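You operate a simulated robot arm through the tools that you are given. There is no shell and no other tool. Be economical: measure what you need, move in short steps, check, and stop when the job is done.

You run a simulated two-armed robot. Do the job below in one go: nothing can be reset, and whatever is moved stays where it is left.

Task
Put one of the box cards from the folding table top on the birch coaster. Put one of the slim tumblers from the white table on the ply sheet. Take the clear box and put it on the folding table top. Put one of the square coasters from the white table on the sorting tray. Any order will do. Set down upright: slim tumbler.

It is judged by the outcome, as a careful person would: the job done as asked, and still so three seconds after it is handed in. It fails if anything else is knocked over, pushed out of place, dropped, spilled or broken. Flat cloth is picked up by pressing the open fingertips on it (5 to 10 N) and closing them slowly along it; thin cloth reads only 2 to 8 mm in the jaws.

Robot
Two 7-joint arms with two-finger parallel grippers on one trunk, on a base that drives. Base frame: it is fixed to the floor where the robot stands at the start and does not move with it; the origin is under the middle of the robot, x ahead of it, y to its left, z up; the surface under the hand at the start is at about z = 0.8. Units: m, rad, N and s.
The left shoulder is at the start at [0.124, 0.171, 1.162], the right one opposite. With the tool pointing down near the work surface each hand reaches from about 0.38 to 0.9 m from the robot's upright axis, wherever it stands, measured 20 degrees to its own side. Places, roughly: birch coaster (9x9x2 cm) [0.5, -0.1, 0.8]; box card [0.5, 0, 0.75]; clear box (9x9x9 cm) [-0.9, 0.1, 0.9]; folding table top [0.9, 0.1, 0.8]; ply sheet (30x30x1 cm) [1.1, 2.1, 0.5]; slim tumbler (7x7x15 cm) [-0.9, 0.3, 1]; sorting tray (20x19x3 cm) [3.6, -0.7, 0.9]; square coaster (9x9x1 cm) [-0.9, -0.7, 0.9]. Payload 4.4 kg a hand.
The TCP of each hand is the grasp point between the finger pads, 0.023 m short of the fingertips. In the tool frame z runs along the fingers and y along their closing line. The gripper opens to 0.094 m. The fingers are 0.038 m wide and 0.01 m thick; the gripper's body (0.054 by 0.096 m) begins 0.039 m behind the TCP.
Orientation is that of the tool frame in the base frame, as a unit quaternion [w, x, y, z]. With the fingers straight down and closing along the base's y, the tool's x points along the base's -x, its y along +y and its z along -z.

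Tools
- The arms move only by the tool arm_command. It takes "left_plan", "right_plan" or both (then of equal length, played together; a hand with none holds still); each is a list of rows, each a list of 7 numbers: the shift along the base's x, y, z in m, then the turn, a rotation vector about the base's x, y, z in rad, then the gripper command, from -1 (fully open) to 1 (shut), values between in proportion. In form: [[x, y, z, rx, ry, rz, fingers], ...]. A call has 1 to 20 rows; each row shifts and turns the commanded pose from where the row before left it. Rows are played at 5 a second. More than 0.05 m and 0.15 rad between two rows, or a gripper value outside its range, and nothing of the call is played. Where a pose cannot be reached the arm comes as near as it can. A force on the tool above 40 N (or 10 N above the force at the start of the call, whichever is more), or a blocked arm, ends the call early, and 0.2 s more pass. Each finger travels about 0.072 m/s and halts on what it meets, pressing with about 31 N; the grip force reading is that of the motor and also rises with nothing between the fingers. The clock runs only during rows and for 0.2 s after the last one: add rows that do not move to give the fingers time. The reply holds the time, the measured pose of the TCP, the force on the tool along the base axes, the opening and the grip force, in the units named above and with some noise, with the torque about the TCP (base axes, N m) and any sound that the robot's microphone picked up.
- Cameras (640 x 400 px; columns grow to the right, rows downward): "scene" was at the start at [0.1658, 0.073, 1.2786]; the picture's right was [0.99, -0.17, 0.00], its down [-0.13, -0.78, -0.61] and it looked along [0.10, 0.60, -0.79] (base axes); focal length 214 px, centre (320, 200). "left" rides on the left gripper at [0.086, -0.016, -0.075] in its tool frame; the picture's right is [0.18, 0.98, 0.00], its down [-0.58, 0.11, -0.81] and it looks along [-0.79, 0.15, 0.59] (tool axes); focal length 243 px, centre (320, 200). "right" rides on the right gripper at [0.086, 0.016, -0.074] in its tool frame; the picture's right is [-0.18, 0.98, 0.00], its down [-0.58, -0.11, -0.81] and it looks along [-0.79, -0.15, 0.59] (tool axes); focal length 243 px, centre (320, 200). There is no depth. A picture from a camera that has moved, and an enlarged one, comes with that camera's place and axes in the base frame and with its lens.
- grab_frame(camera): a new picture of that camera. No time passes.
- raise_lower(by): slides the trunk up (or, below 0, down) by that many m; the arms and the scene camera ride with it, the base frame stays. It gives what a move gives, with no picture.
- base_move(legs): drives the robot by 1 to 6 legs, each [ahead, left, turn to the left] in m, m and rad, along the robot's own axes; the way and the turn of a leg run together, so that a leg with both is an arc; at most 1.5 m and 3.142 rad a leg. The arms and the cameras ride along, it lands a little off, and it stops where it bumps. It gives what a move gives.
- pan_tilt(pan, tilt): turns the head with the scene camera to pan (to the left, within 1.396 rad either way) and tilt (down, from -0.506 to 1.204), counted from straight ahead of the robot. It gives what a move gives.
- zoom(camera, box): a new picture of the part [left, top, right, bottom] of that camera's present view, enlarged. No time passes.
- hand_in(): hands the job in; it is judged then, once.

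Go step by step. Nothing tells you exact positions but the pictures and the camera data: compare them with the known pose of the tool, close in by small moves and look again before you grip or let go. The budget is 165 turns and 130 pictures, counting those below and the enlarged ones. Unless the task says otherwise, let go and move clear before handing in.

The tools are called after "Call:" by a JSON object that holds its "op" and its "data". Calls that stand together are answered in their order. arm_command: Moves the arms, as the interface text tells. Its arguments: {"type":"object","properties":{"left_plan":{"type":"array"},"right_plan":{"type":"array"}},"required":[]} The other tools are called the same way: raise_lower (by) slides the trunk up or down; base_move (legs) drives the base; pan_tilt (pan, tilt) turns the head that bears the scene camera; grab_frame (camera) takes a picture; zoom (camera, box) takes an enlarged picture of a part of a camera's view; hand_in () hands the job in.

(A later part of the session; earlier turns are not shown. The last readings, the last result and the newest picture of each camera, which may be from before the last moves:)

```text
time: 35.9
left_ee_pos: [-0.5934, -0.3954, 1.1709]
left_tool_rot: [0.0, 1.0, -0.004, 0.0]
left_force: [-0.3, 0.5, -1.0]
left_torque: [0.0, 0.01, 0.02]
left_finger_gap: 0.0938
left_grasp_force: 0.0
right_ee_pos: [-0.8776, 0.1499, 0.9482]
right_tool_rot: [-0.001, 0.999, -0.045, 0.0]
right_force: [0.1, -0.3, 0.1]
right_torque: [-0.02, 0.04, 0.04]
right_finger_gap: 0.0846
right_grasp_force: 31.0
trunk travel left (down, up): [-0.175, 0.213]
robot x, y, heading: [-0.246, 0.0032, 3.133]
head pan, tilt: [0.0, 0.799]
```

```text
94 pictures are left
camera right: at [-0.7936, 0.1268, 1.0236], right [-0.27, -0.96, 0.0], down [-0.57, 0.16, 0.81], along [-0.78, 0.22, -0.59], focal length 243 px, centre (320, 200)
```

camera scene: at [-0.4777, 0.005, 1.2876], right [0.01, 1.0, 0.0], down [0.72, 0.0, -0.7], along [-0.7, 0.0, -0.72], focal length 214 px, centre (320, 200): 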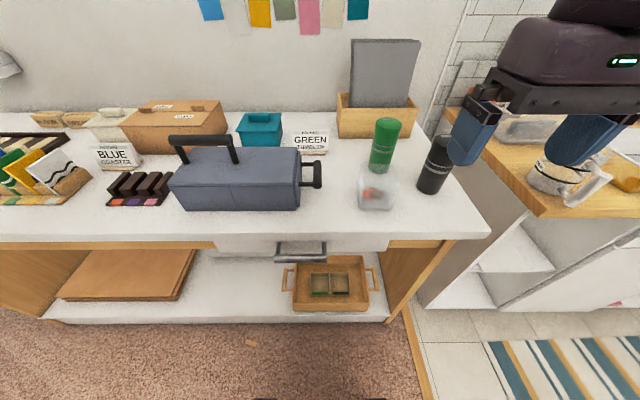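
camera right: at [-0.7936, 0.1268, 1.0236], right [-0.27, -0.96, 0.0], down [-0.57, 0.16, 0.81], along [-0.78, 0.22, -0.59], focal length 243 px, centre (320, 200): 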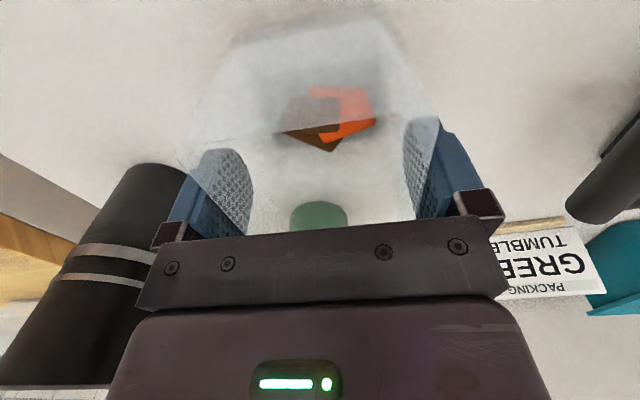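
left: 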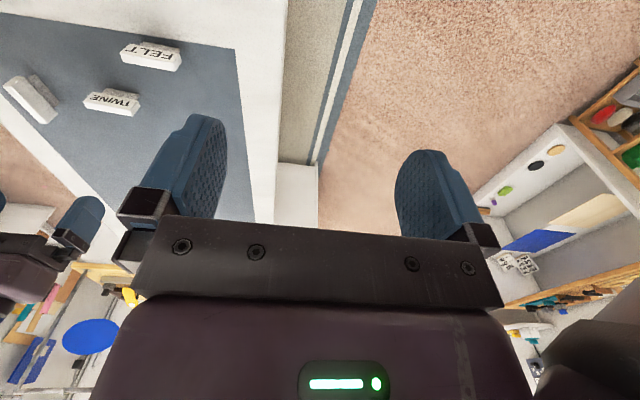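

Gripped at 8.46 cm. I lift straight up and check.

Call:
{"op": "arm_command", "data": {"right_plan": [[0, 0, 0.01, 0, 0, 0, 0], [0, 0, 0.02, 0, 0, 0, 0], [0, 0, 0.03, 0, 0, 0, 0], [0, 0, 0.03, 0, 0, 0, 0], [0, 0, 0.03, 0, 0, 0, 0], [0.03, 0, 0.03, 0, 0, 0, 0], [0.03, 0, 0.03, 0, 0, 0, 0], [0.03, 0, 0.03, 0, 0, 0, 0], [0.03, 0, 0, 0, 0, 0, 0], [0, 0, 0, 0, 0, 0, 0]]}}

Call:
{"op": "grab_frame", "data": {"camera": "scene"}}

```text
time: 38.1
left_ee_pos: [-0.5948, -0.3942, 1.1709]
left_tool_rot: [0.0, 1.0, -0.003, 0.0]
left_force: [-0.6, 0.2, 0.3]
left_torque: [0.05, 0.0, -0.04]
left_finger_gap: 0.0941
left_grasp_force: 0.0
right_ee_pos: [-0.7596, 0.1509, 1.1575]
right_tool_rot: [-0.001, 0.999, -0.045, 0.0]
right_force: [0.5, -0.4, -1.0]
right_torque: [0.02, 0.02, 0.0]
right_finger_gap: 0.0847
right_grasp_force: 31.0
trunk travel left (down, up): [-0.175, 0.213]
robot x, y, heading: [-0.2444, 0.0002, 3.135]
head pan, tilt: [0.0, 0.799]
```

```text
93 pictures are left
camera scene: at [-0.4779, 0.0049, 1.2875], right [0.01, 1.0, 0.0], down [0.72, 0.0, -0.7], along [-0.7, 0.0, -0.72], focal length 214 px, centre (320, 200)
```

scene: 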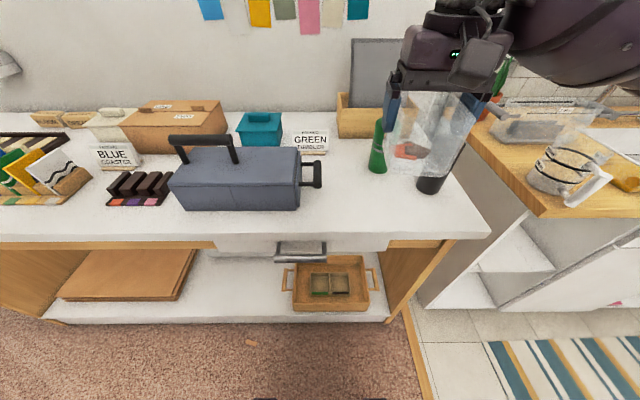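

The box is held level and everything else is undisturbed. I back off to the start and turn right back to the folding table.

Call:
{"op": "base_move", "data": {"legs": [[-0.245, 0, 0], [0, 0, -1.567], [0, 0, -1.567]]}}

Call:
{"op": "grab_frame", "data": {"camera": "scene"}}

```text
time: 47.5
left_ee_pos: [0.329, 0.4153, 1.1715]
left_tool_rot: [0.0, -0.018, 1.0, 0.0]
left_force: [-0.6, -0.6, -0.6]
left_torque: [-0.01, -0.05, -0.03]
left_finger_gap: 0.0941
left_grasp_force: 0.0
right_ee_pos: [0.5168, -0.1224, 1.1593]
right_tool_rot: [0.0, 0.024, 1.0, 0.0]
right_force: [-0.3, 0.9, -0.2]
right_torque: [-0.01, 0.0, 0.0]
right_finger_gap: 0.0846
right_grasp_force: 30.5
trunk travel left (down, up): [-0.175, 0.213]
robot x, y, heading: [0.0004, 0.0001, 0.032]
head pan, tilt: [0.0, 0.799]
```

```text
92 pictures are left
camera scene: at [0.2299, 0.0095, 1.2876], right [0.03, -1.0, 0.0], down [-0.72, -0.02, -0.7], along [0.7, 0.02, -0.72], focal length 214 px, centre (320, 200)
```

scene: 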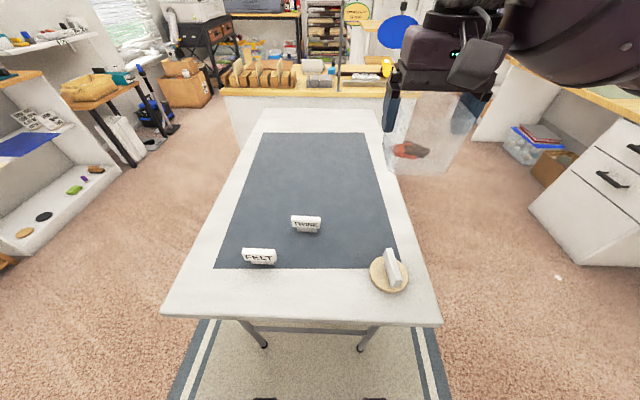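

Cards and coaster are undisturbed. I'll set the box on the free area at about (0.75, -0.08): move over, then lower to about 2-3 cm above.

Call:
{"op": "arm_command", "data": {"right_plan": [[0.04, 0.007, 0, 0, 0, 0, 0], [0.04, 0.007, 0, 0, 0, 0, 0], [0.04, 0.007, 0, 0, 0, 0, 0], [0.04, 0.007, 0, 0, 0, 0, 0], [0.04, 0.007, -0.02, 0, 0, 0, 0], [0.033, 0.007, -0.02, 0, 0, 0, 0], [0, 0, -0.04, 0, 0, 0, 0], [0, 0, -0.04, 0, 0, 0, 0], [0, 0, -0.04, 0, 0, 0, 0], [0, 0, -0.04, 0, 0, 0, 0], [0, 0, -0.03, 0, 0, 0, 0], [0, 0, 0, 0, 0, 0, 0]]}}

Call:
{"op": "grab_frame", "data": {"camera": "scene"}}

Call:
{"op": "grab_frame", "data": {"camera": "right"}}

```text
time: 50.1
left_ee_pos: [0.3276, 0.4144, 1.1712]
left_tool_rot: [0.0, -0.018, 1.0, 0.001]
left_force: [-0.1, 0.0, -0.1]
left_torque: [-0.03, 0.0, 0.01]
left_finger_gap: 0.0942
left_grasp_force: 0.1
right_ee_pos: [0.7487, -0.0791, 0.9307]
right_tool_rot: [-0.001, 0.024, 1.0, 0.0]
right_force: [-0.5, 0.3, -0.3]
right_torque: [-0.01, 0.05, -0.03]
right_finger_gap: 0.0844
right_grasp_force: 30.8
trunk travel left (down, up): [-0.175, 0.213]
robot x, y, heading: [-0.0024, 0.001, 0.031]
head pan, tilt: [0.0, 0.799]
```

```text
91 pictures are left
camera scene: at [0.2295, 0.0097, 1.2878], right [0.03, -1.0, 0.0], down [-0.72, -0.02, -0.7], along [0.7, 0.02, -0.72], focal length 214 px, centre (320, 200)
```

scene: 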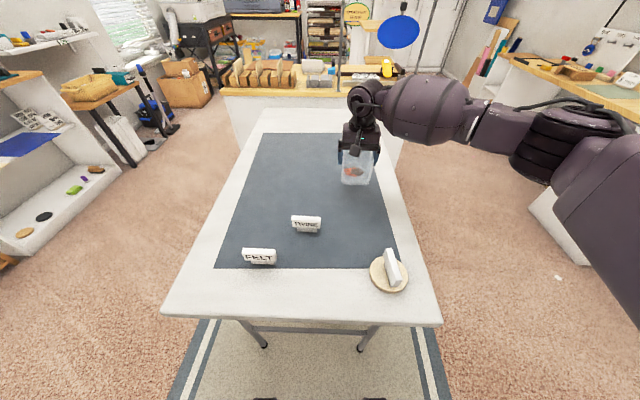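

```text
90 pictures are left
camera right: at [0.662, -0.058, 1.0064], right [0.23, 0.97, 0.0], down [0.57, -0.14, 0.81], along [0.78, -0.19, -0.59], focal length 243 px, centre (320, 200)
```

right: 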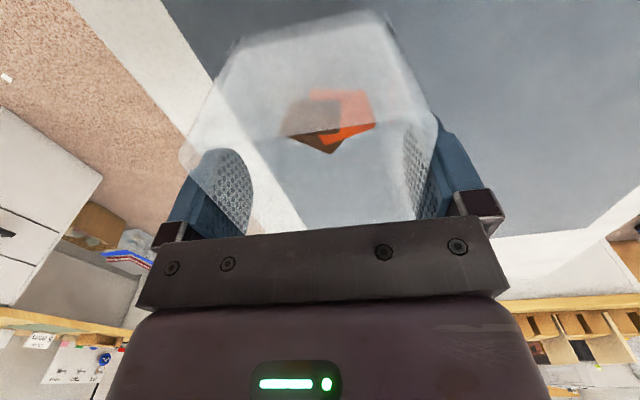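

Clear space below. I lower to near contact.

Call:
{"op": "arm_command", "data": {"right_plan": [[0, 0, -0.015, 0, 0, 0, 0], [0, 0, -0.012, 0, 0, 0, 0], [0, 0, -0.01, 0, 0, 0, 0], [0, 0, 0, 0, 0, 0, 0]]}}

Call:
{"op": "zoom", "data": {"camera": "scene", "box": [300, 100, 430, 210]}}

```text
time: 51.1
left_ee_pos: [0.3285, 0.4153, 1.1716]
left_tool_rot: [0.0, -0.017, 1.0, 0.0]
left_force: [0.2, 0.2, 0.1]
left_torque: [0.0, 0.02, 0.01]
left_finger_gap: 0.094
left_grasp_force: 0.0
right_ee_pos: [0.7492, -0.0805, 0.893]
right_tool_rot: [0.0, 0.025, 1.0, 0.0]
right_force: [0.1, 0.2, -1.2]
right_torque: [-0.02, 0.02, -0.01]
right_finger_gap: 0.0843
right_grasp_force: 30.8
trunk travel left (down, up): [-0.175, 0.213]
robot x, y, heading: [-0.0022, 0.0008, 0.033]
head pan, tilt: [0.0, 0.799]
```

```text
3.64 times, centred on (365, 155) of scene
camera zoom: at [0.2297, 0.0097, 1.2876], right [0.03, -1.0, 0.0], down [-0.72, -0.02, -0.7], along [0.7, 0.02, -0.72], focal length 780 px, centre (156, 364)
```

zoom: 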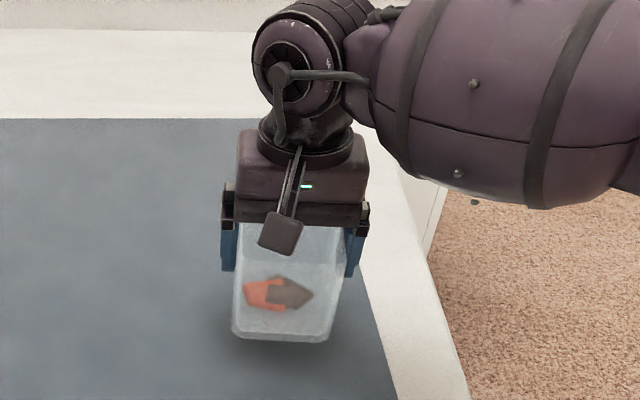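

Call:
{"op": "arm_command", "data": {"right_plan": [[0, 0, -0.005, 0, 0, 0, 0], [0, 0, -0.004, 0, 0, 0, 0], [0, 0, -0.003, 0, 0, 0, 0], [0, 0, 0, 0, 0, 0, 0]]}}

```text
time: 52.1
left_ee_pos: [0.3286, 0.415, 1.171]
left_tool_rot: [0.0, -0.018, 1.0, 0.0]
left_force: [0.5, 0.2, 0.5]
left_torque: [0.02, -0.01, 0.01]
left_finger_gap: 0.0937
left_grasp_force: 0.0
right_ee_pos: [0.7494, -0.0818, 0.8802]
right_tool_rot: [0.0, 0.024, 1.0, 0.0]
right_force: [-0.4, 0.6, -0.9]
right_torque: [-0.01, 0.0, -0.01]
right_finger_gap: 0.0846
right_grasp_force: 31.4
trunk travel left (down, up): [-0.175, 0.213]
robot x, y, heading: [-0.0053, 0.0032, 0.034]
head pan, tilt: [0.0, 0.799]
```

Not yet in contact; a little lower.

Call:
{"op": "arm_command", "data": {"right_plan": [[0, 0, -0.002, 0, 0, 0, 0], [0, 0, -0.002, 0, 0, 0, 0], [0, 0, 0, 0, 0, 0, 0]]}}

Call:
{"op": "zoom", "data": {"camera": "scene", "box": [320, 130, 410, 200]}}

```text
time: 52.9
left_ee_pos: [0.3279, 0.4153, 1.172]
left_tool_rot: [0.001, -0.017, 1.0, 0.001]
left_force: [0.2, 0.0, 0.1]
left_torque: [0.02, -0.03, 0.01]
left_finger_gap: 0.0937
left_grasp_force: 0.1
right_ee_pos: [0.7485, -0.0797, 0.8762]
right_tool_rot: [0.0, 0.025, 1.0, 0.0]
right_force: [0.2, 0.0, -1.4]
right_torque: [0.04, -0.01, -0.01]
right_finger_gap: 0.0848
right_grasp_force: 30.6
trunk travel left (down, up): [-0.175, 0.213]
robot x, y, heading: [-0.0033, 0.0029, 0.034]
head pan, tilt: [0.0, 0.799]
```

```text
5.71 times, centred on (365, 165) of scene
camera zoom: at [0.2298, 0.0097, 1.2876], right [0.03, -1.0, 0.0], down [-0.72, -0.02, -0.7], along [0.7, 0.02, -0.72], focal length 1226 px, centre (63, 400)
```

zoom: 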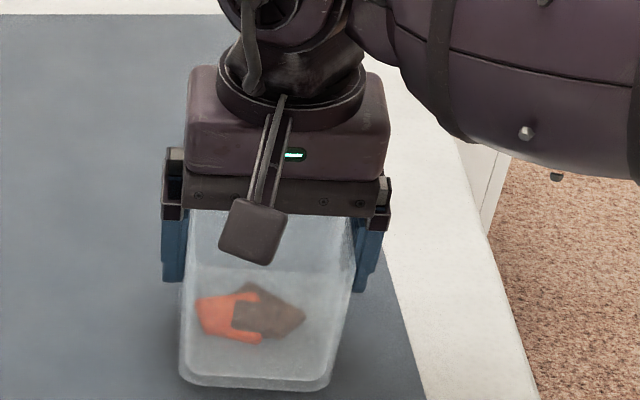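

Call:
{"op": "arm_command", "data": {"right_plan": [[0, 0, -0.002, 0, 0, 0, 0], [0, 0, -0.002, 0, 0, 0, 0], [0, 0, 0, 0, 0, 0, 0]]}}

```text
time: 53.7
left_ee_pos: [0.3278, 0.4151, 1.1725]
left_tool_rot: [-0.001, -0.018, 1.0, 0.0]
left_force: [-0.7, -0.1, -0.3]
left_torque: [0.0, -0.02, 0.01]
left_finger_gap: 0.0941
left_grasp_force: 0.0
right_ee_pos: [0.7493, -0.0799, 0.8707]
right_tool_rot: [0.0, 0.024, 1.0, -0.001]
right_force: [-0.1, -0.3, -1.4]
right_torque: [0.03, 0.03, -0.02]
right_finger_gap: 0.0844
right_grasp_force: 30.2
trunk travel left (down, up): [-0.175, 0.213]
robot x, y, heading: [-0.0058, 0.004, 0.037]
head pan, tilt: [0.0, 0.799]
```

Call:
{"op": "arm_command", "data": {"right_plan": [[0, 0, -0.002, 0, 0, 0, 0], [0, 0, -0.002, 0, 0, 0, 0], [0, 0, 0, 0, 0, 0, 0]]}}

```text
time: 54.5
left_ee_pos: [0.3277, 0.4147, 1.172]
left_tool_rot: [0.0, -0.017, 1.0, 0.0]
left_force: [-0.9, 0.1, 0.0]
left_torque: [0.01, 0.04, -0.01]
left_finger_gap: 0.0942
left_grasp_force: 0.0
right_ee_pos: [0.7504, -0.0794, 0.8682]
right_tool_rot: [0.0, 0.025, 1.0, 0.0]
right_force: [0.0, 0.1, 0.1]
right_torque: [-0.14, -0.07, -0.02]
right_finger_gap: 0.0844
right_grasp_force: 31.5
trunk travel left (down, up): [-0.175, 0.213]
robot x, y, heading: [-0.0027, 0.0049, 0.034]
head pan, tilt: [0.0, 0.799]
```

The weight is just coming off: first contact. One more mm, then I open and rise.

Call:
{"op": "arm_command", "data": {"right_plan": [[0, 0, -0.001, 0, 0, 0, 0], [0, 0, 0, 0, 0, 0, -0.85], [0, 0, 0, 0, 0, 0, -1], [0, 0, 0, 0, 0, 0, -1], [0, 0, 0.01, 0, 0, 0, -1], [0, 0, 0.03, 0, 0, 0, -1], [0, 0, 0.04, 0, 0, 0, -1], [0, 0, 0.04, 0, 0, 0, -1], [0, 0, 0.04, 0, 0, 0, -1], [0, 0, 0.04, 0, 0, 0, -1], [0, 0, 0, 0, 0, 0, -1]]}}

Call:
{"op": "grab_frame", "data": {"camera": "scene"}}

Call:
{"op": "grab_frame", "data": {"camera": "right"}}

```text
time: 56.9
left_ee_pos: [0.3299, 0.4151, 1.1716]
left_tool_rot: [-0.001, -0.018, 1.0, 0.0]
left_force: [0.4, 0.2, -0.7]
left_torque: [0.02, 0.01, 0.03]
left_finger_gap: 0.0943
left_grasp_force: 0.0
right_ee_pos: [0.7491, -0.0825, 1.0664]
right_tool_rot: [0.0, 0.025, 1.0, 0.0]
right_force: [-0.5, 0.7, 0.1]
right_torque: [0.02, -0.01, 0.02]
right_finger_gap: 0.0943
right_grasp_force: 0.1
trunk travel left (down, up): [-0.175, 0.213]
robot x, y, heading: [-0.0042, 0.0003, 0.034]
head pan, tilt: [0.0, 0.799]
```

```text
87 pictures are left
camera scene: at [0.2304, 0.0096, 1.2873], right [0.03, -1.0, 0.0], down [-0.72, -0.02, -0.7], along [0.7, 0.02, -0.72], focal length 214 px, centre (320, 200)
```

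scene: 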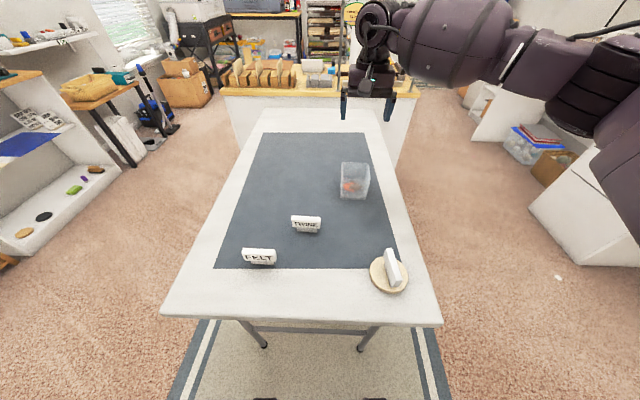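

```text
86 pictures are left
camera right: at [0.6621, -0.0609, 1.1404], right [0.23, 0.97, 0.0], down [0.58, -0.14, 0.81], along [0.78, -0.19, -0.59], focal length 243 px, centre (320, 200)
```

right: 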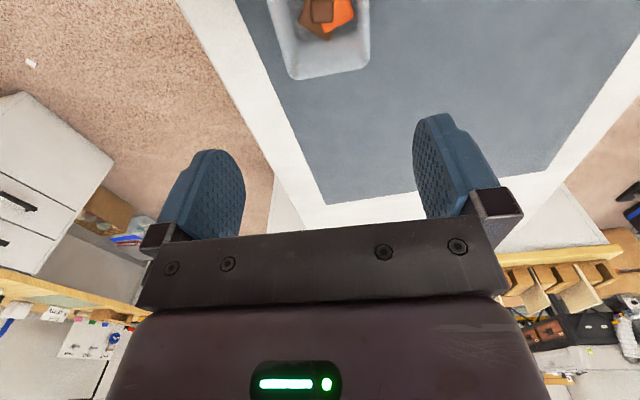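

The clear box is on the folding table, upright. While here I look for a sign about which card is meant.

Call:
{"op": "pan_tilt", "data": {"pan": 0, "tilt": 0.3}}

Call:
{"op": "arm_command", "data": {"right_plan": [[-0.04, -0.02, 0.02, 0, 0, 0, -1], [-0.04, -0.02, 0.02, 0, 0, 0, -1], [-0.04, -0.02, 0.02, 0, 0, 0, -1], [-0.04, -0.02, 0.02, 0, 0, 0, -1], [-0.04, -0.02, 0.02, 0, 0, 0, -1], [-0.04, -0.02, 0.0, 0, 0, 0, -1], [-0.04, 0, 0, 0, 0, 0, -1]]}}

Call:
{"op": "grab_frame", "data": {"camera": "scene"}}

```text
time: 57.8
left_ee_pos: [0.3289, 0.4155, 1.1708]
left_tool_rot: [0.0, -0.017, 1.0, 0.001]
left_force: [-0.1, 0.7, 0.3]
left_torque: [0.01, -0.03, 0.04]
left_finger_gap: 0.094
left_grasp_force: 0.1
right_ee_pos: [0.7477, -0.0818, 1.0669]
right_tool_rot: [0.001, 0.025, 1.0, 0.0]
right_force: [-0.3, 0.5, 0.4]
right_torque: [0.01, 0.01, -0.04]
right_finger_gap: 0.0944
right_grasp_force: 0.1
trunk travel left (down, up): [-0.175, 0.213]
robot x, y, heading: [-0.0018, 0.0024, 0.036]
head pan, tilt: [0.0, 0.3]
```

```text
time: 59.4
left_ee_pos: [0.328, 0.4159, 1.1719]
left_tool_rot: [-0.001, -0.018, 1.0, 0.0]
left_force: [-0.5, 0.6, -0.1]
left_torque: [0.03, 0.02, -0.02]
left_finger_gap: 0.094
left_grasp_force: 0.0
right_ee_pos: [0.4683, -0.1999, 1.1667]
right_tool_rot: [0.001, 0.025, 1.0, 0.0]
right_force: [0.6, 0.6, 0.5]
right_torque: [-0.01, -0.02, 0.0]
right_finger_gap: 0.0943
right_grasp_force: 0.0
trunk travel left (down, up): [-0.175, 0.213]
robot x, y, heading: [-0.0069, 0.0024, 0.034]
head pan, tilt: [0.0, 0.3]
```

```text
85 pictures are left
camera scene: at [0.2421, 0.0105, 1.3321], right [0.03, -1.0, 0.0], down [-0.3, -0.01, -0.96], along [0.95, 0.03, -0.3], focal length 214 px, centre (320, 200)
```

scene: 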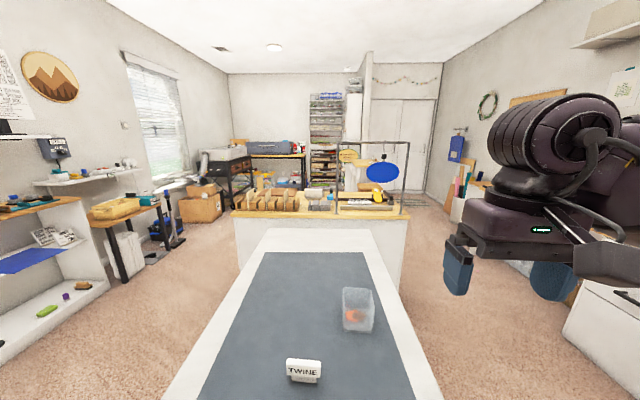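

Call:
{"op": "zoom", "data": {"camera": "scene", "box": [220, 130, 430, 230]}}

Call:
{"op": "zoom", "data": {"camera": "scene", "box": [0, 100, 220, 320]}}

```text
3.05 times, centred on (325, 180) of scene
camera zoom: at [0.2421, 0.0105, 1.3321], right [0.03, -1.0, 0.0], down [-0.3, -0.01, -0.96], along [0.95, 0.03, -0.3], focal length 654 px, centre (305, 261)
```

zoom: 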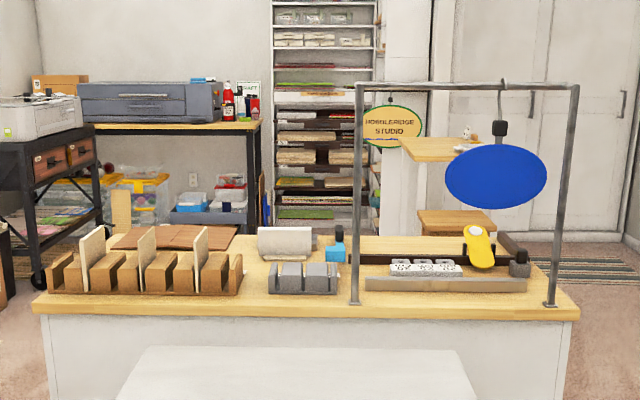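

```text
1.82 times, centred on (110, 210) of scene
camera zoom: at [0.2421, 0.0105, 1.3321], right [0.03, -1.0, 0.0], down [-0.3, -0.01, -0.96], along [0.95, 0.03, -0.3], focal length 390 px, centre (702, 182)
```

zoom: 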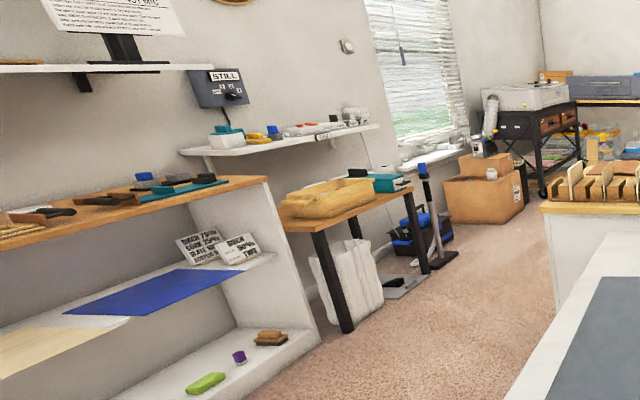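

The ply sheet seems to be on the middle shelf of the unit to the left. I pan there and read the papers.

Call:
{"op": "pan_tilt", "data": {"pan": 1.0, "tilt": 0.35}}

Call:
{"op": "grab_frame", "data": {"camera": "scene"}}

Call:
{"op": "zoom", "data": {"camera": "scene", "box": [260, 0, 640, 240]}}

```text
time: 60.7
left_ee_pos: [0.3291, 0.4161, 1.1706]
left_tool_rot: [0.0, -0.017, 1.0, 0.0]
left_force: [0.0, -0.5, -0.4]
left_torque: [0.02, 0.03, 0.01]
left_finger_gap: 0.0938
left_grasp_force: 0.1
right_ee_pos: [0.4683, -0.1991, 1.1668]
right_tool_rot: [0.0, 0.024, 1.0, 0.0]
right_force: [-0.4, -0.7, -0.1]
right_torque: [0.03, -0.01, 0.0]
right_finger_gap: 0.0941
right_grasp_force: 0.1
trunk travel left (down, up): [-0.175, 0.213]
robot x, y, heading: [-0.0016, 0.0056, 0.036]
head pan, tilt: [1.0, 0.351]
```

```text
82 pictures are left
camera scene: at [0.1968, 0.0869, 1.3272], right [0.86, -0.51, 0.0], down [-0.18, -0.3, -0.94], along [0.48, 0.81, -0.34], focal length 214 px, centre (320, 200)
```

scene: 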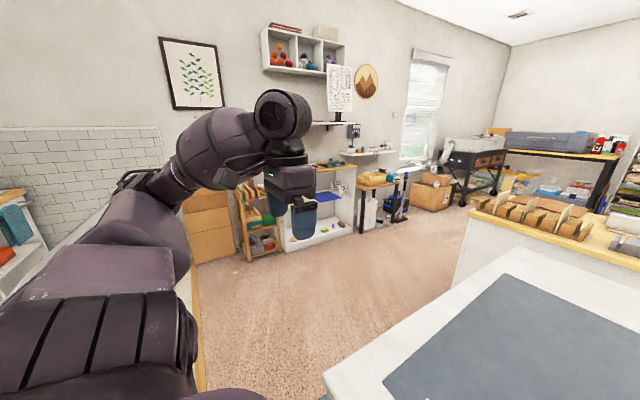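

```text
1.67 times, centred on (450, 120) of scene
camera zoom: at [0.1968, 0.0869, 1.3272], right [0.86, -0.51, 0.0], down [-0.18, -0.3, -0.94], along [0.48, 0.81, -0.34], focal length 358 px, centre (103, 333)
```

zoom: 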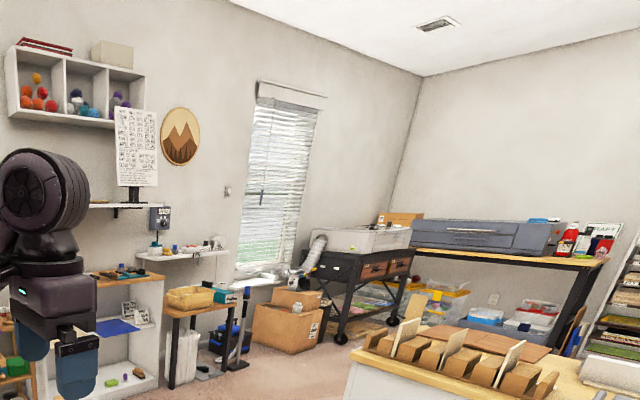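

No card sign visible; I go on. Next: the green tumbler (right hand, tilted grip so it can go into the shelf) and the blue coaster (left hand). I turn back to the white table and drive up.

Call:
{"op": "base_move", "data": {"legs": [[0, 0, 1.56], [0, 0, 1.545], [0.2, 0, 0]]}}

Call:
{"op": "pan_tilt", "data": {"pan": 0, "tilt": 0.7}}

Call:
{"op": "grab_frame", "data": {"camera": "scene"}}

```text
time: 70.0
left_ee_pos: [-0.5159, -0.4388, 1.1716]
left_tool_rot: [-0.001, 0.999, 0.04, 0.0]
left_force: [-0.7, 0.0, -1.2]
left_torque: [0.01, -0.04, -0.01]
left_finger_gap: 0.0938
left_grasp_force: 0.1
right_ee_pos: [-0.6829, 0.1691, 1.1664]
right_tool_rot: [-0.001, 1.0, -0.002, -0.001]
right_force: [-0.6, -0.5, 0.3]
right_torque: [0.03, 0.0, 0.01]
right_finger_gap: 0.0941
right_grasp_force: 0.0
trunk travel left (down, up): [-0.175, 0.213]
robot x, y, heading: [-0.202, -0.0102, -3.063]
head pan, tilt: [1.0, 0.351]
```

```text
time: 71.2
left_ee_pos: [-0.5153, -0.4393, 1.1712]
left_tool_rot: [0.001, 0.999, 0.039, 0.0]
left_force: [1.1, 0.3, -0.1]
left_torque: [0.02, 0.0, 0.04]
left_finger_gap: 0.0942
left_grasp_force: 0.0
right_ee_pos: [-0.6822, 0.1691, 1.1658]
right_tool_rot: [-0.001, 1.0, -0.003, 0.0]
right_force: [0.0, -0.7, 0.1]
right_torque: [-0.02, 0.0, -0.02]
right_finger_gap: 0.0941
right_grasp_force: 0.1
trunk travel left (down, up): [-0.175, 0.213]
robot x, y, heading: [-0.2017, -0.0148, -3.061]
head pan, tilt: [0.0, 0.7]
```

```text
80 pictures are left
camera scene: at [-0.4378, -0.0319, 1.2959], right [-0.08, 1.0, 0.0], down [0.64, 0.05, -0.77], along [-0.76, -0.06, -0.64], focal length 214 px, centre (320, 200)
```

scene: 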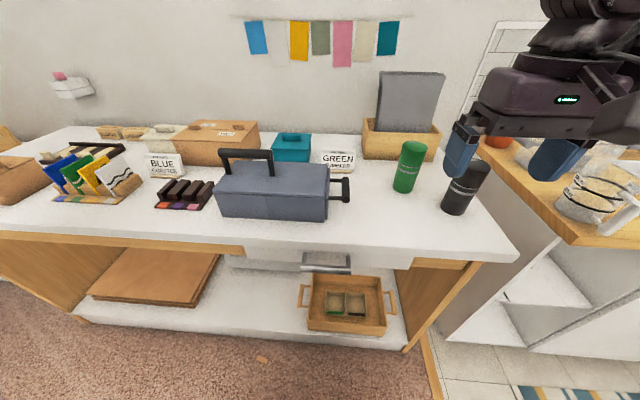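

The heading is off by about 0.08; I correct it while moving 12 cm nearer, then pitch the right hand forward 60°.

Call:
{"op": "base_move", "data": {"legs": [[0.12, 0, -0.08]]}}

Call:
{"op": "arm_command", "data": {"right_plan": [[0, 0, 0, 0, 0.15, 0, -1], [0, 0, 0, 0, 0.15, 0, -1], [0, 0, 0, 0, 0.15, 0, -1], [0, 0, 0, 0, 0.15, 0, -1], [0, 0, 0, 0, 0.15, 0, -1], [0, 0, 0, 0, 0.15, 0, -1], [0, 0, 0, 0, 0.15, 0, -1], [0, 0, 0, 0, 0, 0, -1]]}}

Call:
{"op": "grab_frame", "data": {"camera": "scene"}}

Call:
{"op": "grab_frame", "data": {"camera": "right"}}

```text
time: 72.5
left_ee_pos: [-0.6693, -0.4164, 1.1715]
left_tool_rot: [0.0, 1.0, -0.001, 0.0]
left_force: [-0.7, -0.1, 0.4]
left_torque: [0.0, -0.04, -0.03]
left_finger_gap: 0.0939
left_grasp_force: 0.2
right_ee_pos: [-0.7849, 0.2039, 1.1651]
right_tool_rot: [0.0, 0.999, -0.043, 0.0]
right_force: [-0.7, 0.0, 0.7]
right_torque: [0.01, 0.0, 0.01]
right_finger_gap: 0.0938
right_grasp_force: 0.1
trunk travel left (down, up): [-0.175, 0.213]
robot x, y, heading: [-0.3207, -0.0174, 3.14]
head pan, tilt: [0.0, 0.7]
```

```text
time: 74.3
left_ee_pos: [-0.6665, -0.417, 1.1718]
left_tool_rot: [0.0, 1.0, -0.002, 0.0]
left_force: [0.4, -0.8, -0.1]
left_torque: [-0.03, 0.02, -0.01]
left_finger_gap: 0.094
left_grasp_force: 0.0
right_ee_pos: [-0.8386, 0.2211, 1.1941]
right_tool_rot: [0.018, 0.911, -0.039, -0.409]
right_force: [-0.3, -0.2, -0.3]
right_torque: [-0.02, 0.0, 0.01]
right_finger_gap: 0.094
right_grasp_force: 0.1
right hand out of reach, approached as far as the arm can: row 4, 5, 6, 7
trunk travel left (down, up): [-0.175, 0.213]
robot x, y, heading: [-0.3203, -0.0206, 3.138]
head pan, tilt: [0.0, 0.7]
```

```text
79 pictures are left
camera scene: at [-0.5571, -0.0172, 1.296], right [0.0, 1.0, 0.0], down [0.64, 0.0, -0.77], along [-0.77, 0.0, -0.64], focal length 214 px, centre (320, 200)
```

scene: 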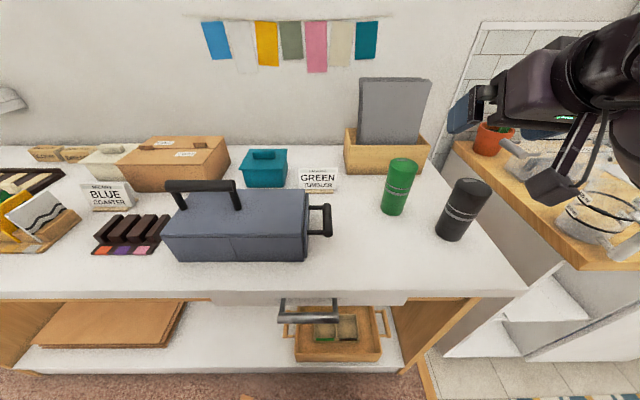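

```text
78 pictures are left
camera right: at [-0.7278, 0.1977, 1.1803], right [-0.18, -0.96, 0.2], down [0.23, 0.16, 0.96], along [-0.96, 0.22, 0.19], focal length 243 px, centre (320, 200)
```

right: 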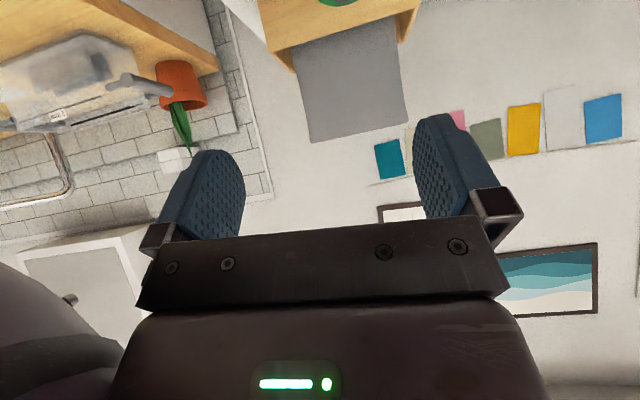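

The arm couldn't take the full pitch so close in; farther out and lower it should. The green tumbler is at about (-1.037, 0.193). I move toward a pre-grasp in front of it.

Call:
{"op": "arm_command", "data": {"right_plan": [[-0.02, -0.003, -0.035, 0, 0, 0.03, -1], [-0.02, -0.003, -0.035, 0, 0, 0.03, -1], [-0.02, -0.003, -0.035, 0, 0, 0.026, -1], [-0.02, -0.002, -0.03, 0, 0, 0, -1], [0, 0, 0, 0, 0, 0, -1]]}}

```text
time: 75.5
left_ee_pos: [-0.6682, -0.4172, 1.1716]
left_tool_rot: [0.0, 1.0, -0.001, 0.0]
left_force: [0.4, 0.3, -1.2]
left_torque: [-0.01, -0.03, 0.0]
left_finger_gap: 0.0941
left_grasp_force: 0.1
right_ee_pos: [-0.9179, 0.2098, 1.0588]
right_tool_rot: [0.036, 0.912, 0.0, -0.409]
right_force: [0.0, -0.7, 0.2]
right_torque: [-0.03, 0.01, 0.0]
right_finger_gap: 0.0938
right_grasp_force: 0.0
trunk travel left (down, up): [-0.175, 0.213]
robot x, y, heading: [-0.3188, -0.0144, 3.135]
head pan, tilt: [0.0, 0.7]
```

The tilted hand needs to hold the tumbler near its top so that the palm clears it. I straighten the closing line, add a bit of pitch, and get to the pre-grasp height.

Call:
{"op": "arm_command", "data": {"right_plan": [[-0.008, -0.006, -0.02, 0.033, 0.07, -0.015, -1], [-0.008, -0.006, -0.02, 0.033, 0.07, -0.014, -1], [-0.007, -0.005, -0.02, 0, 0.02, 0, -1], [0, 0, 0, 0, 0, 0, -1]]}}

Call:
{"op": "grab_frame", "data": {"camera": "right"}}

Call:
{"op": "grab_frame", "data": {"camera": "scene"}}

```text
time: 76.5
left_ee_pos: [-0.6676, -0.4163, 1.1708]
left_tool_rot: [0.001, 1.0, -0.002, 0.0]
left_force: [0.3, 0.4, 0.3]
left_torque: [-0.02, -0.02, 0.01]
left_finger_gap: 0.0942
left_grasp_force: 0.1
right_ee_pos: [-0.9411, 0.1935, 0.9995]
right_tool_rot: [0.0, 0.877, 0.003, -0.481]
right_force: [0.8, 0.8, -0.5]
right_torque: [0.0, -0.03, 0.01]
right_finger_gap: 0.0939
right_grasp_force: 0.0
trunk travel left (down, up): [-0.175, 0.213]
robot x, y, heading: [-0.3166, -0.017, 3.138]
head pan, tilt: [0.0, 0.7]
```

```text
77 pictures are left
camera right: at [-0.8323, 0.1785, 0.9664], right [-0.1, -0.98, 0.15], down [0.37, 0.11, 0.92], along [-0.93, 0.14, 0.35], focal length 243 px, centre (320, 200)
```

right: 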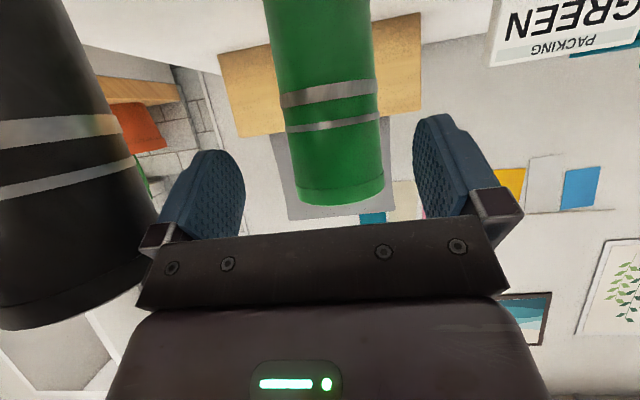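

```text
76 pictures are left
camera scene: at [-0.5571, -0.0168, 1.296], right [0.0, 1.0, 0.0], down [0.64, 0.0, -0.77], along [-0.77, 0.0, -0.64], focal length 214 px, centre (320, 200)
```

scene: 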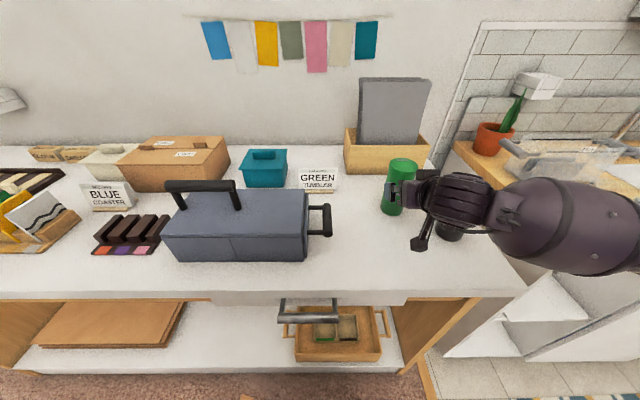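

The forearm would sweep out over the black tumbler if I advanced like this. I raise the trunk and back the base a little so that the arm comes more from behind and above.

Call:
{"op": "raise_lower", "data": {"by": 0.2}}

Call:
{"op": "base_move", "data": {"legs": [[-0.12, 0, 0]]}}

Call:
{"op": "arm_command", "data": {"right_plan": [[-0.03, -0.001, -0.03, 0, 0, 0, -1], [-0.03, -0.001, -0.03, 0, 0, 0, -1], [-0.03, -0.001, -0.03, 0, 0, 0, -1], [-0.03, -0.001, -0.03, 0, 0, 0, -1], [0, 0, -0.03, 0, 0, 0, -1], [0, 0, -0.03, 0, 0, 0, -1], [0, 0, 0, 0, 0, 0, -1]]}}

Call:
{"op": "grab_frame", "data": {"camera": "scene"}}

```text
time: 78.7
left_ee_pos: [-0.6679, -0.4175, 1.3711]
left_tool_rot: [-0.001, 1.0, -0.001, -0.001]
left_force: [0.8, 0.3, -0.3]
left_torque: [0.0, -0.01, 0.0]
left_finger_gap: 0.094
left_grasp_force: 0.1
right_ee_pos: [-0.9419, 0.1925, 1.1983]
right_tool_rot: [-0.001, 0.877, 0.002, -0.48]
right_force: [-0.8, 0.5, 0.1]
right_torque: [0.0, 0.02, 0.0]
right_finger_gap: 0.0937
right_grasp_force: 0.0
trunk travel left (down, up): [-0.375, 0.013]
robot x, y, heading: [-0.3208, -0.0181, 3.137]
head pan, tilt: [0.0, 0.7]
```

```text
time: 79.9
left_ee_pos: [-0.5483, -0.4166, 1.3705]
left_tool_rot: [0.001, 1.0, -0.002, 0.001]
left_force: [0.0, 0.1, -0.8]
left_torque: [0.0, 0.04, -0.01]
left_finger_gap: 0.0942
left_grasp_force: 0.0
right_ee_pos: [-0.8233, 0.1928, 1.1986]
right_tool_rot: [0.0, 0.877, 0.003, -0.481]
right_force: [0.5, 1.3, 0.1]
right_torque: [0.01, 0.01, -0.04]
right_finger_gap: 0.0942
right_grasp_force: 0.1
trunk travel left (down, up): [-0.375, 0.013]
robot x, y, heading: [-0.2016, -0.0178, 3.142]
head pan, tilt: [0.0, 0.7]
```

```text
time: 81.5
left_ee_pos: [-0.5491, -0.4162, 1.3709]
left_tool_rot: [0.0, 1.0, -0.002, 0.0]
left_force: [0.3, -0.2, -0.7]
left_torque: [0.0, 0.0, 0.0]
left_finger_gap: 0.0939
left_grasp_force: 0.1
right_ee_pos: [-0.9422, 0.1875, 1.0792]
right_tool_rot: [-0.001, 0.877, 0.002, -0.48]
right_force: [0.5, -0.4, -0.1]
right_torque: [0.02, -0.01, 0.01]
right_finger_gap: 0.0941
right_grasp_force: 0.1
right hand out of reach, approached as far as the arm can: row 5, 6
trunk travel left (down, up): [-0.375, 0.013]
robot x, y, heading: [-0.1982, -0.0175, 3.141]
head pan, tilt: [0.0, 0.7]
```

```text
75 pictures are left
camera scene: at [-0.3425, -0.0171, 1.5062], right [0.0, 1.0, 0.0], down [0.64, 0.0, -0.77], along [-0.77, 0.0, -0.64], focal length 214 px, centre (320, 200)
```

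scene: 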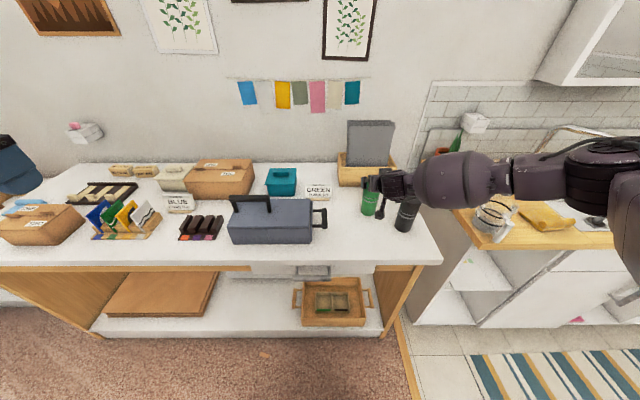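

The elbow always swings out sideways, so the wrist passes close above the black tumbler. A smaller tilt (about 42°) lifts the wrist well clear. I reduce the tilt, retract, come closer with the base and lower the trunk halfway.

Call:
{"op": "arm_command", "data": {"right_plan": [[0.03, 0, 0.02, 0, -0.07, 0, -1], [0.03, 0, 0.02, 0, -0.07, 0, -1], [0.03, 0, 0.02, 0, -0.07, 0, -1], [0.03, 0, 0.02, 0, -0.06, 0, -1], [0.03, 0, 0.02, 0, 0, 0, -1], [0, 0, 0, 0, 0, 0, -1]]}}

Call:
{"op": "base_move", "data": {"legs": [[0.15, 0, 0]]}}

Call:
{"op": "raise_lower", "data": {"by": -0.1}}

Call:
{"op": "grab_frame", "data": {"camera": "scene"}}

```text
time: 82.9
left_ee_pos: [-0.5502, -0.4185, 1.3718]
left_tool_rot: [-0.001, 1.0, -0.002, 0.0]
left_force: [0.0, -0.3, -0.6]
left_torque: [-0.02, -0.02, -0.02]
left_finger_gap: 0.094
left_grasp_force: 0.0
right_ee_pos: [-0.7924, 0.1894, 1.177]
right_tool_rot: [0.001, 0.934, 0.002, -0.358]
right_force: [-0.1, -1.3, 0.2]
right_torque: [-0.01, 0.02, 0.01]
right_finger_gap: 0.0941
right_grasp_force: 0.1
trunk travel left (down, up): [-0.375, 0.013]
robot x, y, heading: [-0.2019, -0.0187, 3.138]
head pan, tilt: [0.0, 0.7]
```

```text
time: 84.3
left_ee_pos: [-0.699, -0.4148, 1.372]
left_tool_rot: [0.0, 1.0, -0.005, 0.001]
left_force: [-0.6, 0.3, -0.5]
left_torque: [0.03, -0.01, -0.02]
left_finger_gap: 0.0942
left_grasp_force: 0.0
right_ee_pos: [-0.9396, 0.1929, 1.1771]
right_tool_rot: [-0.001, 0.934, 0.0, -0.357]
right_force: [-0.2, 0.7, 0.0]
right_torque: [-0.01, 0.0, 0.0]
right_finger_gap: 0.0939
right_grasp_force: 0.1
trunk travel left (down, up): [-0.375, 0.013]
robot x, y, heading: [-0.3508, -0.0183, 3.132]
head pan, tilt: [0.0, 0.7]
```

```text
time: 85.6
left_ee_pos: [-0.6964, -0.4152, 1.2733]
left_tool_rot: [0.001, 1.0, -0.005, 0.0]
left_force: [0.8, -0.3, 0.5]
left_torque: [-0.02, -0.01, 0.0]
left_finger_gap: 0.0941
left_grasp_force: 0.0
right_ee_pos: [-0.9377, 0.1925, 1.0789]
right_tool_rot: [-0.001, 0.933, 0.0, -0.359]
right_force: [0.2, 0.0, 0.1]
right_torque: [0.0, 0.0, 0.02]
right_finger_gap: 0.0941
right_grasp_force: 0.1
trunk travel left (down, up): [-0.275, 0.113]
robot x, y, heading: [-0.3487, -0.019, 3.133]
head pan, tilt: [0.0, 0.7]
```

```text
74 pictures are left
camera scene: at [-0.5077, -0.0159, 1.4042], right [0.01, 1.0, 0.0], down [0.64, -0.01, -0.77], along [-0.77, 0.01, -0.64], focal length 214 px, centre (320, 200)
```

scene: 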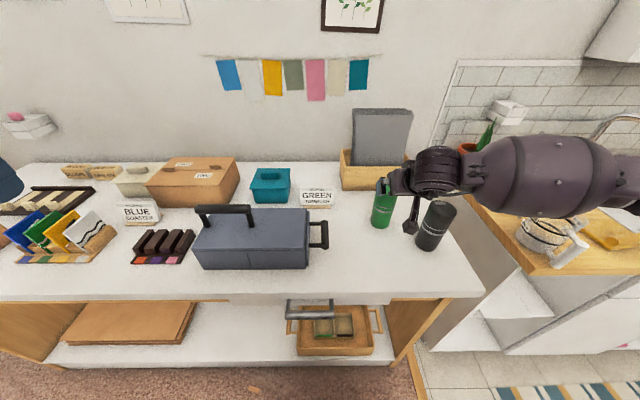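

Wrist is high now. I advance diagonally along the tool direction toward the tumbler top, two thirds of the way.

Call:
{"op": "arm_command", "data": {"right_plan": [[-0.015, -0.002, -0.013, 0, 0, 0, -1], [-0.015, -0.002, -0.013, 0, 0, 0, -1], [-0.015, 0, -0.013, 0, 0, 0, -1], [-0.01, 0, -0.009, 0, 0, 0, -1], [0, 0, 0, 0, 0, 0, -1]]}}

Call:
{"op": "grab_frame", "data": {"camera": "right"}}

Call:
{"op": "zoom", "data": {"camera": "scene", "box": [330, 120, 510, 270]}}

```text
time: 86.8
left_ee_pos: [-0.6985, -0.4149, 1.2712]
left_tool_rot: [0.0, 1.0, -0.004, 0.0]
left_force: [0.2, -1.0, 0.2]
left_torque: [-0.02, 0.0, 0.03]
left_finger_gap: 0.0942
left_grasp_force: 0.0
right_ee_pos: [-0.993, 0.1878, 1.0296]
right_tool_rot: [-0.001, 0.933, 0.001, -0.359]
right_force: [0.0, 0.8, -0.3]
right_torque: [-0.01, 0.01, 0.02]
right_finger_gap: 0.0939
right_grasp_force: 0.1
trunk travel left (down, up): [-0.275, 0.113]
robot x, y, heading: [-0.3509, -0.0195, 3.131]
head pan, tilt: [0.0, 0.7]
```

```text
73 pictures are left
camera right: at [-0.8803, 0.1714, 1.0273], right [-0.14, -0.98, 0.12], down [0.11, 0.11, 0.99], along [-0.98, 0.15, 0.09], focal length 243 px, centre (320, 200)
```

right: 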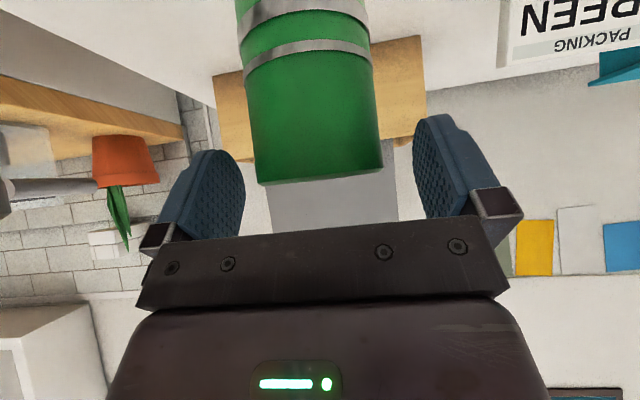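

```text
2.67 times, centred on (420, 195) of scene
camera zoom: at [-0.5083, -0.016, 1.4039], right [0.01, 1.0, 0.0], down [0.64, -0.01, -0.77], along [-0.77, 0.01, -0.64], focal length 572 px, centre (53, 213)
```

zoom: 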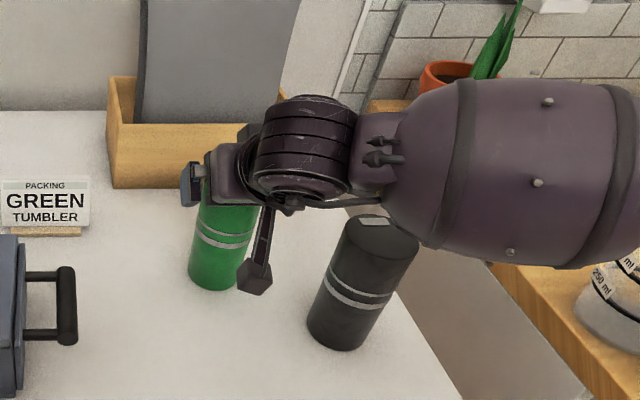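

The tumbler is centred between the fingers (y≈0.19, top z≈1.028). I finish the approach and close.

Call:
{"op": "arm_command", "data": {"right_plan": [[-0.013, 0.001, -0.01, 0, 0, 0, -1], [-0.013, 0.001, -0.01, 0, 0, 0, -1], [-0.011, 0, -0.008, 0, 0, 0, -1], [0, 0, 0, 0, 0, 0, -0.8], [0, 0, 0, 0, 0, 0, -0.5], [0, 0, 0, 0, 0, 0, -0.2], [0, 0, 0, 0, 0, 0, 0.2], [0, 0, 0, 0, 0, 0, 0.2]]}}

Call:
{"op": "grab_frame", "data": {"camera": "right"}}

Call:
{"op": "zoom", "data": {"camera": "scene", "box": [330, 120, 510, 270]}}

```text
time: 87.8
left_ee_pos: [-0.6962, -0.4144, 1.2708]
left_tool_rot: [0.0, 1.0, -0.005, 0.0]
left_force: [-1.0, -0.4, 0.6]
left_torque: [-0.02, -0.02, -0.04]
left_finger_gap: 0.094
left_grasp_force: 0.0
right_ee_pos: [-1.0337, 0.1884, 1.0104]
right_tool_rot: [0.002, 0.931, 0.001, -0.365]
right_force: [6.2, 0.1, 21.9]
right_torque: [0.0, -0.74, -0.03]
right_finger_gap: 0.0707
right_grasp_force: 0.1
trunk travel left (down, up): [-0.275, 0.113]
robot x, y, heading: [-0.3487, -0.0161, 3.133]
head pan, tilt: [0.0, 0.7]
stopped in row 5 (right hand): the force on the tool passed its limit at 44 N (the readings are from after the stop); the commanded pose is now the measured one
```

```text
71 pictures are left
camera right: at [-0.9206, 0.1732, 1.0069], right [-0.13, -0.98, 0.13], down [0.12, 0.11, 0.99], along [-0.98, 0.15, 0.11], focal length 243 px, centre (320, 200)
```

right: 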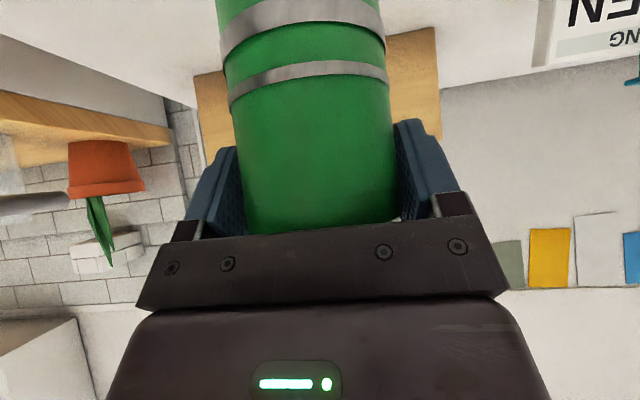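

```text
2.67 times, centred on (420, 195) of scene
camera zoom: at [-0.5077, -0.0161, 1.4039], right [0.01, 1.0, 0.0], down [0.64, -0.01, -0.77], along [-0.77, 0.01, -0.64], focal length 572 px, centre (53, 213)
```

zoom: 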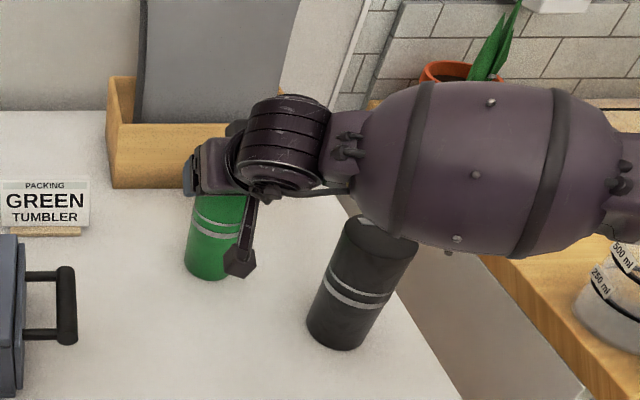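

The palm touched the tumbler's top. I back off about 1.2 cm along the tool axis and then close.

Call:
{"op": "arm_command", "data": {"right_plan": [[0.004, 0, 0.005, 0, 0, 0, -0.7], [0.003, 0, 0.005, 0, 0, 0, -0.7], [0, 0, 0, 0, 0, 0, -0.7]]}}

Call:
{"op": "zoom", "data": {"camera": "scene", "box": [350, 150, 470, 250]}}

Call:
{"op": "grab_frame", "data": {"camera": "right"}}

```text
time: 88.6
left_ee_pos: [-0.6969, -0.4142, 1.2704]
left_tool_rot: [0.0, 1.0, -0.005, 0.0]
left_force: [0.1, 1.1, 0.1]
left_torque: [0.04, -0.01, 0.02]
left_finger_gap: 0.0937
left_grasp_force: 0.1
right_ee_pos: [-1.0258, 0.1905, 1.0146]
right_tool_rot: [0.001, 0.932, 0.001, -0.361]
right_force: [0.1, 0.1, 0.3]
right_torque: [-0.01, -0.02, 0.04]
right_finger_gap: 0.08
right_grasp_force: 0.1
trunk travel left (down, up): [-0.275, 0.113]
robot x, y, heading: [-0.3468, -0.0185, 3.133]
head pan, tilt: [0.0, 0.7]
```

```text
4.00 times, centred on (410, 200) of scene
camera zoom: at [-0.5087, -0.0159, 1.4037], right [0.01, 1.0, 0.0], down [0.64, -0.01, -0.76], along [-0.76, 0.01, -0.64], focal length 858 px, centre (-40, 200)
```

zoom: 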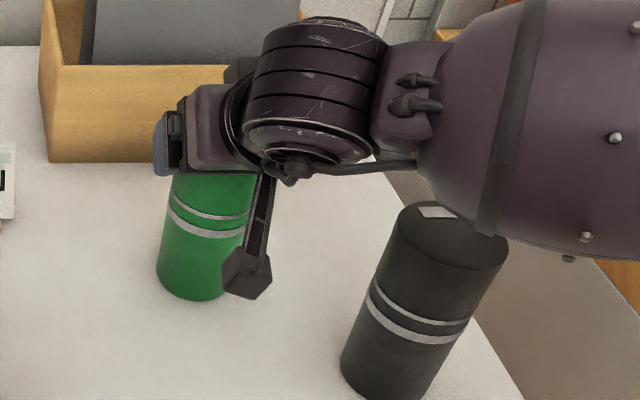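

```text
68 pictures are left
camera right: at [-0.9134, 0.1744, 1.0128], right [-0.14, -0.98, 0.13], down [0.11, 0.11, 0.99], along [-0.98, 0.15, 0.1], focal length 243 px, centre (320, 200)
```

right: 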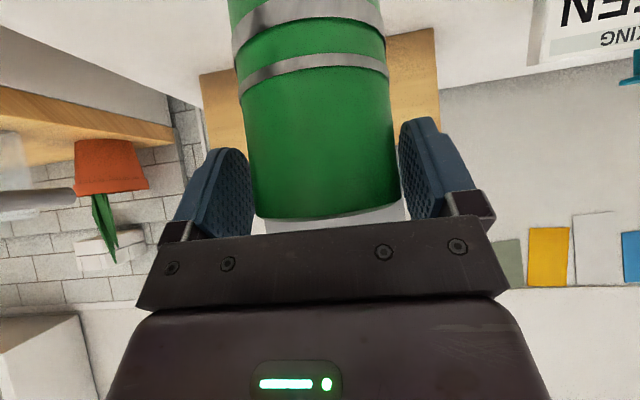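

The tumbler stands upright. I shift 1 cm forward for a fuller pad contact and close gently.

Call:
{"op": "arm_command", "data": {"right_plan": [[-0.005, -0.001, -0.002, 0, 0, 0, -0.7], [-0.005, 0, -0.002, 0, 0, 0, -0.7], [0, 0, 0, 0, 0, 0, -0.6], [0, 0, 0, 0, 0, 0, -0.5], [0, 0, 0, 0, 0, 0, -0.4], [0, 0, 0, 0, 0, 0, -0.2], [0, 0, 0, 0, 0, 0, 0.2], [0, 0, 0, 0, 0, 0, 0.2]]}}

Call:
{"op": "grab_frame", "data": {"camera": "right"}}

```text
time: 90.4
left_ee_pos: [-0.698, -0.415, 1.2708]
left_tool_rot: [0.0, 1.0, -0.004, 0.001]
left_force: [0.2, 0.5, -0.3]
left_torque: [-0.01, -0.02, -0.02]
left_finger_gap: 0.0942
left_grasp_force: 0.0
right_ee_pos: [-1.0356, 0.1868, 1.0127]
right_tool_rot: [0.001, 0.932, 0.001, -0.362]
right_force: [-0.4, -1.8, 2.6]
right_torque: [-0.1, 0.03, -0.05]
right_finger_gap: 0.0653
right_grasp_force: 31.3
trunk travel left (down, up): [-0.275, 0.113]
robot x, y, heading: [-0.3445, -0.0164, 3.129]
head pan, tilt: [0.0, 0.7]
```

```text
67 pictures are left
camera right: at [-0.923, 0.1726, 1.0098], right [-0.13, -0.98, 0.13], down [0.12, 0.11, 0.99], along [-0.98, 0.15, 0.1], focal length 243 px, centre (320, 200)
```

right: 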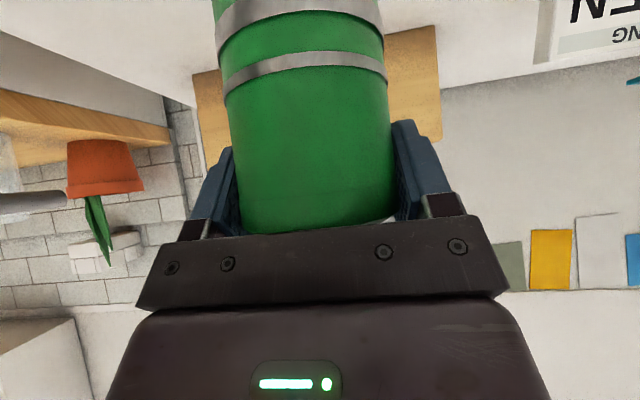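

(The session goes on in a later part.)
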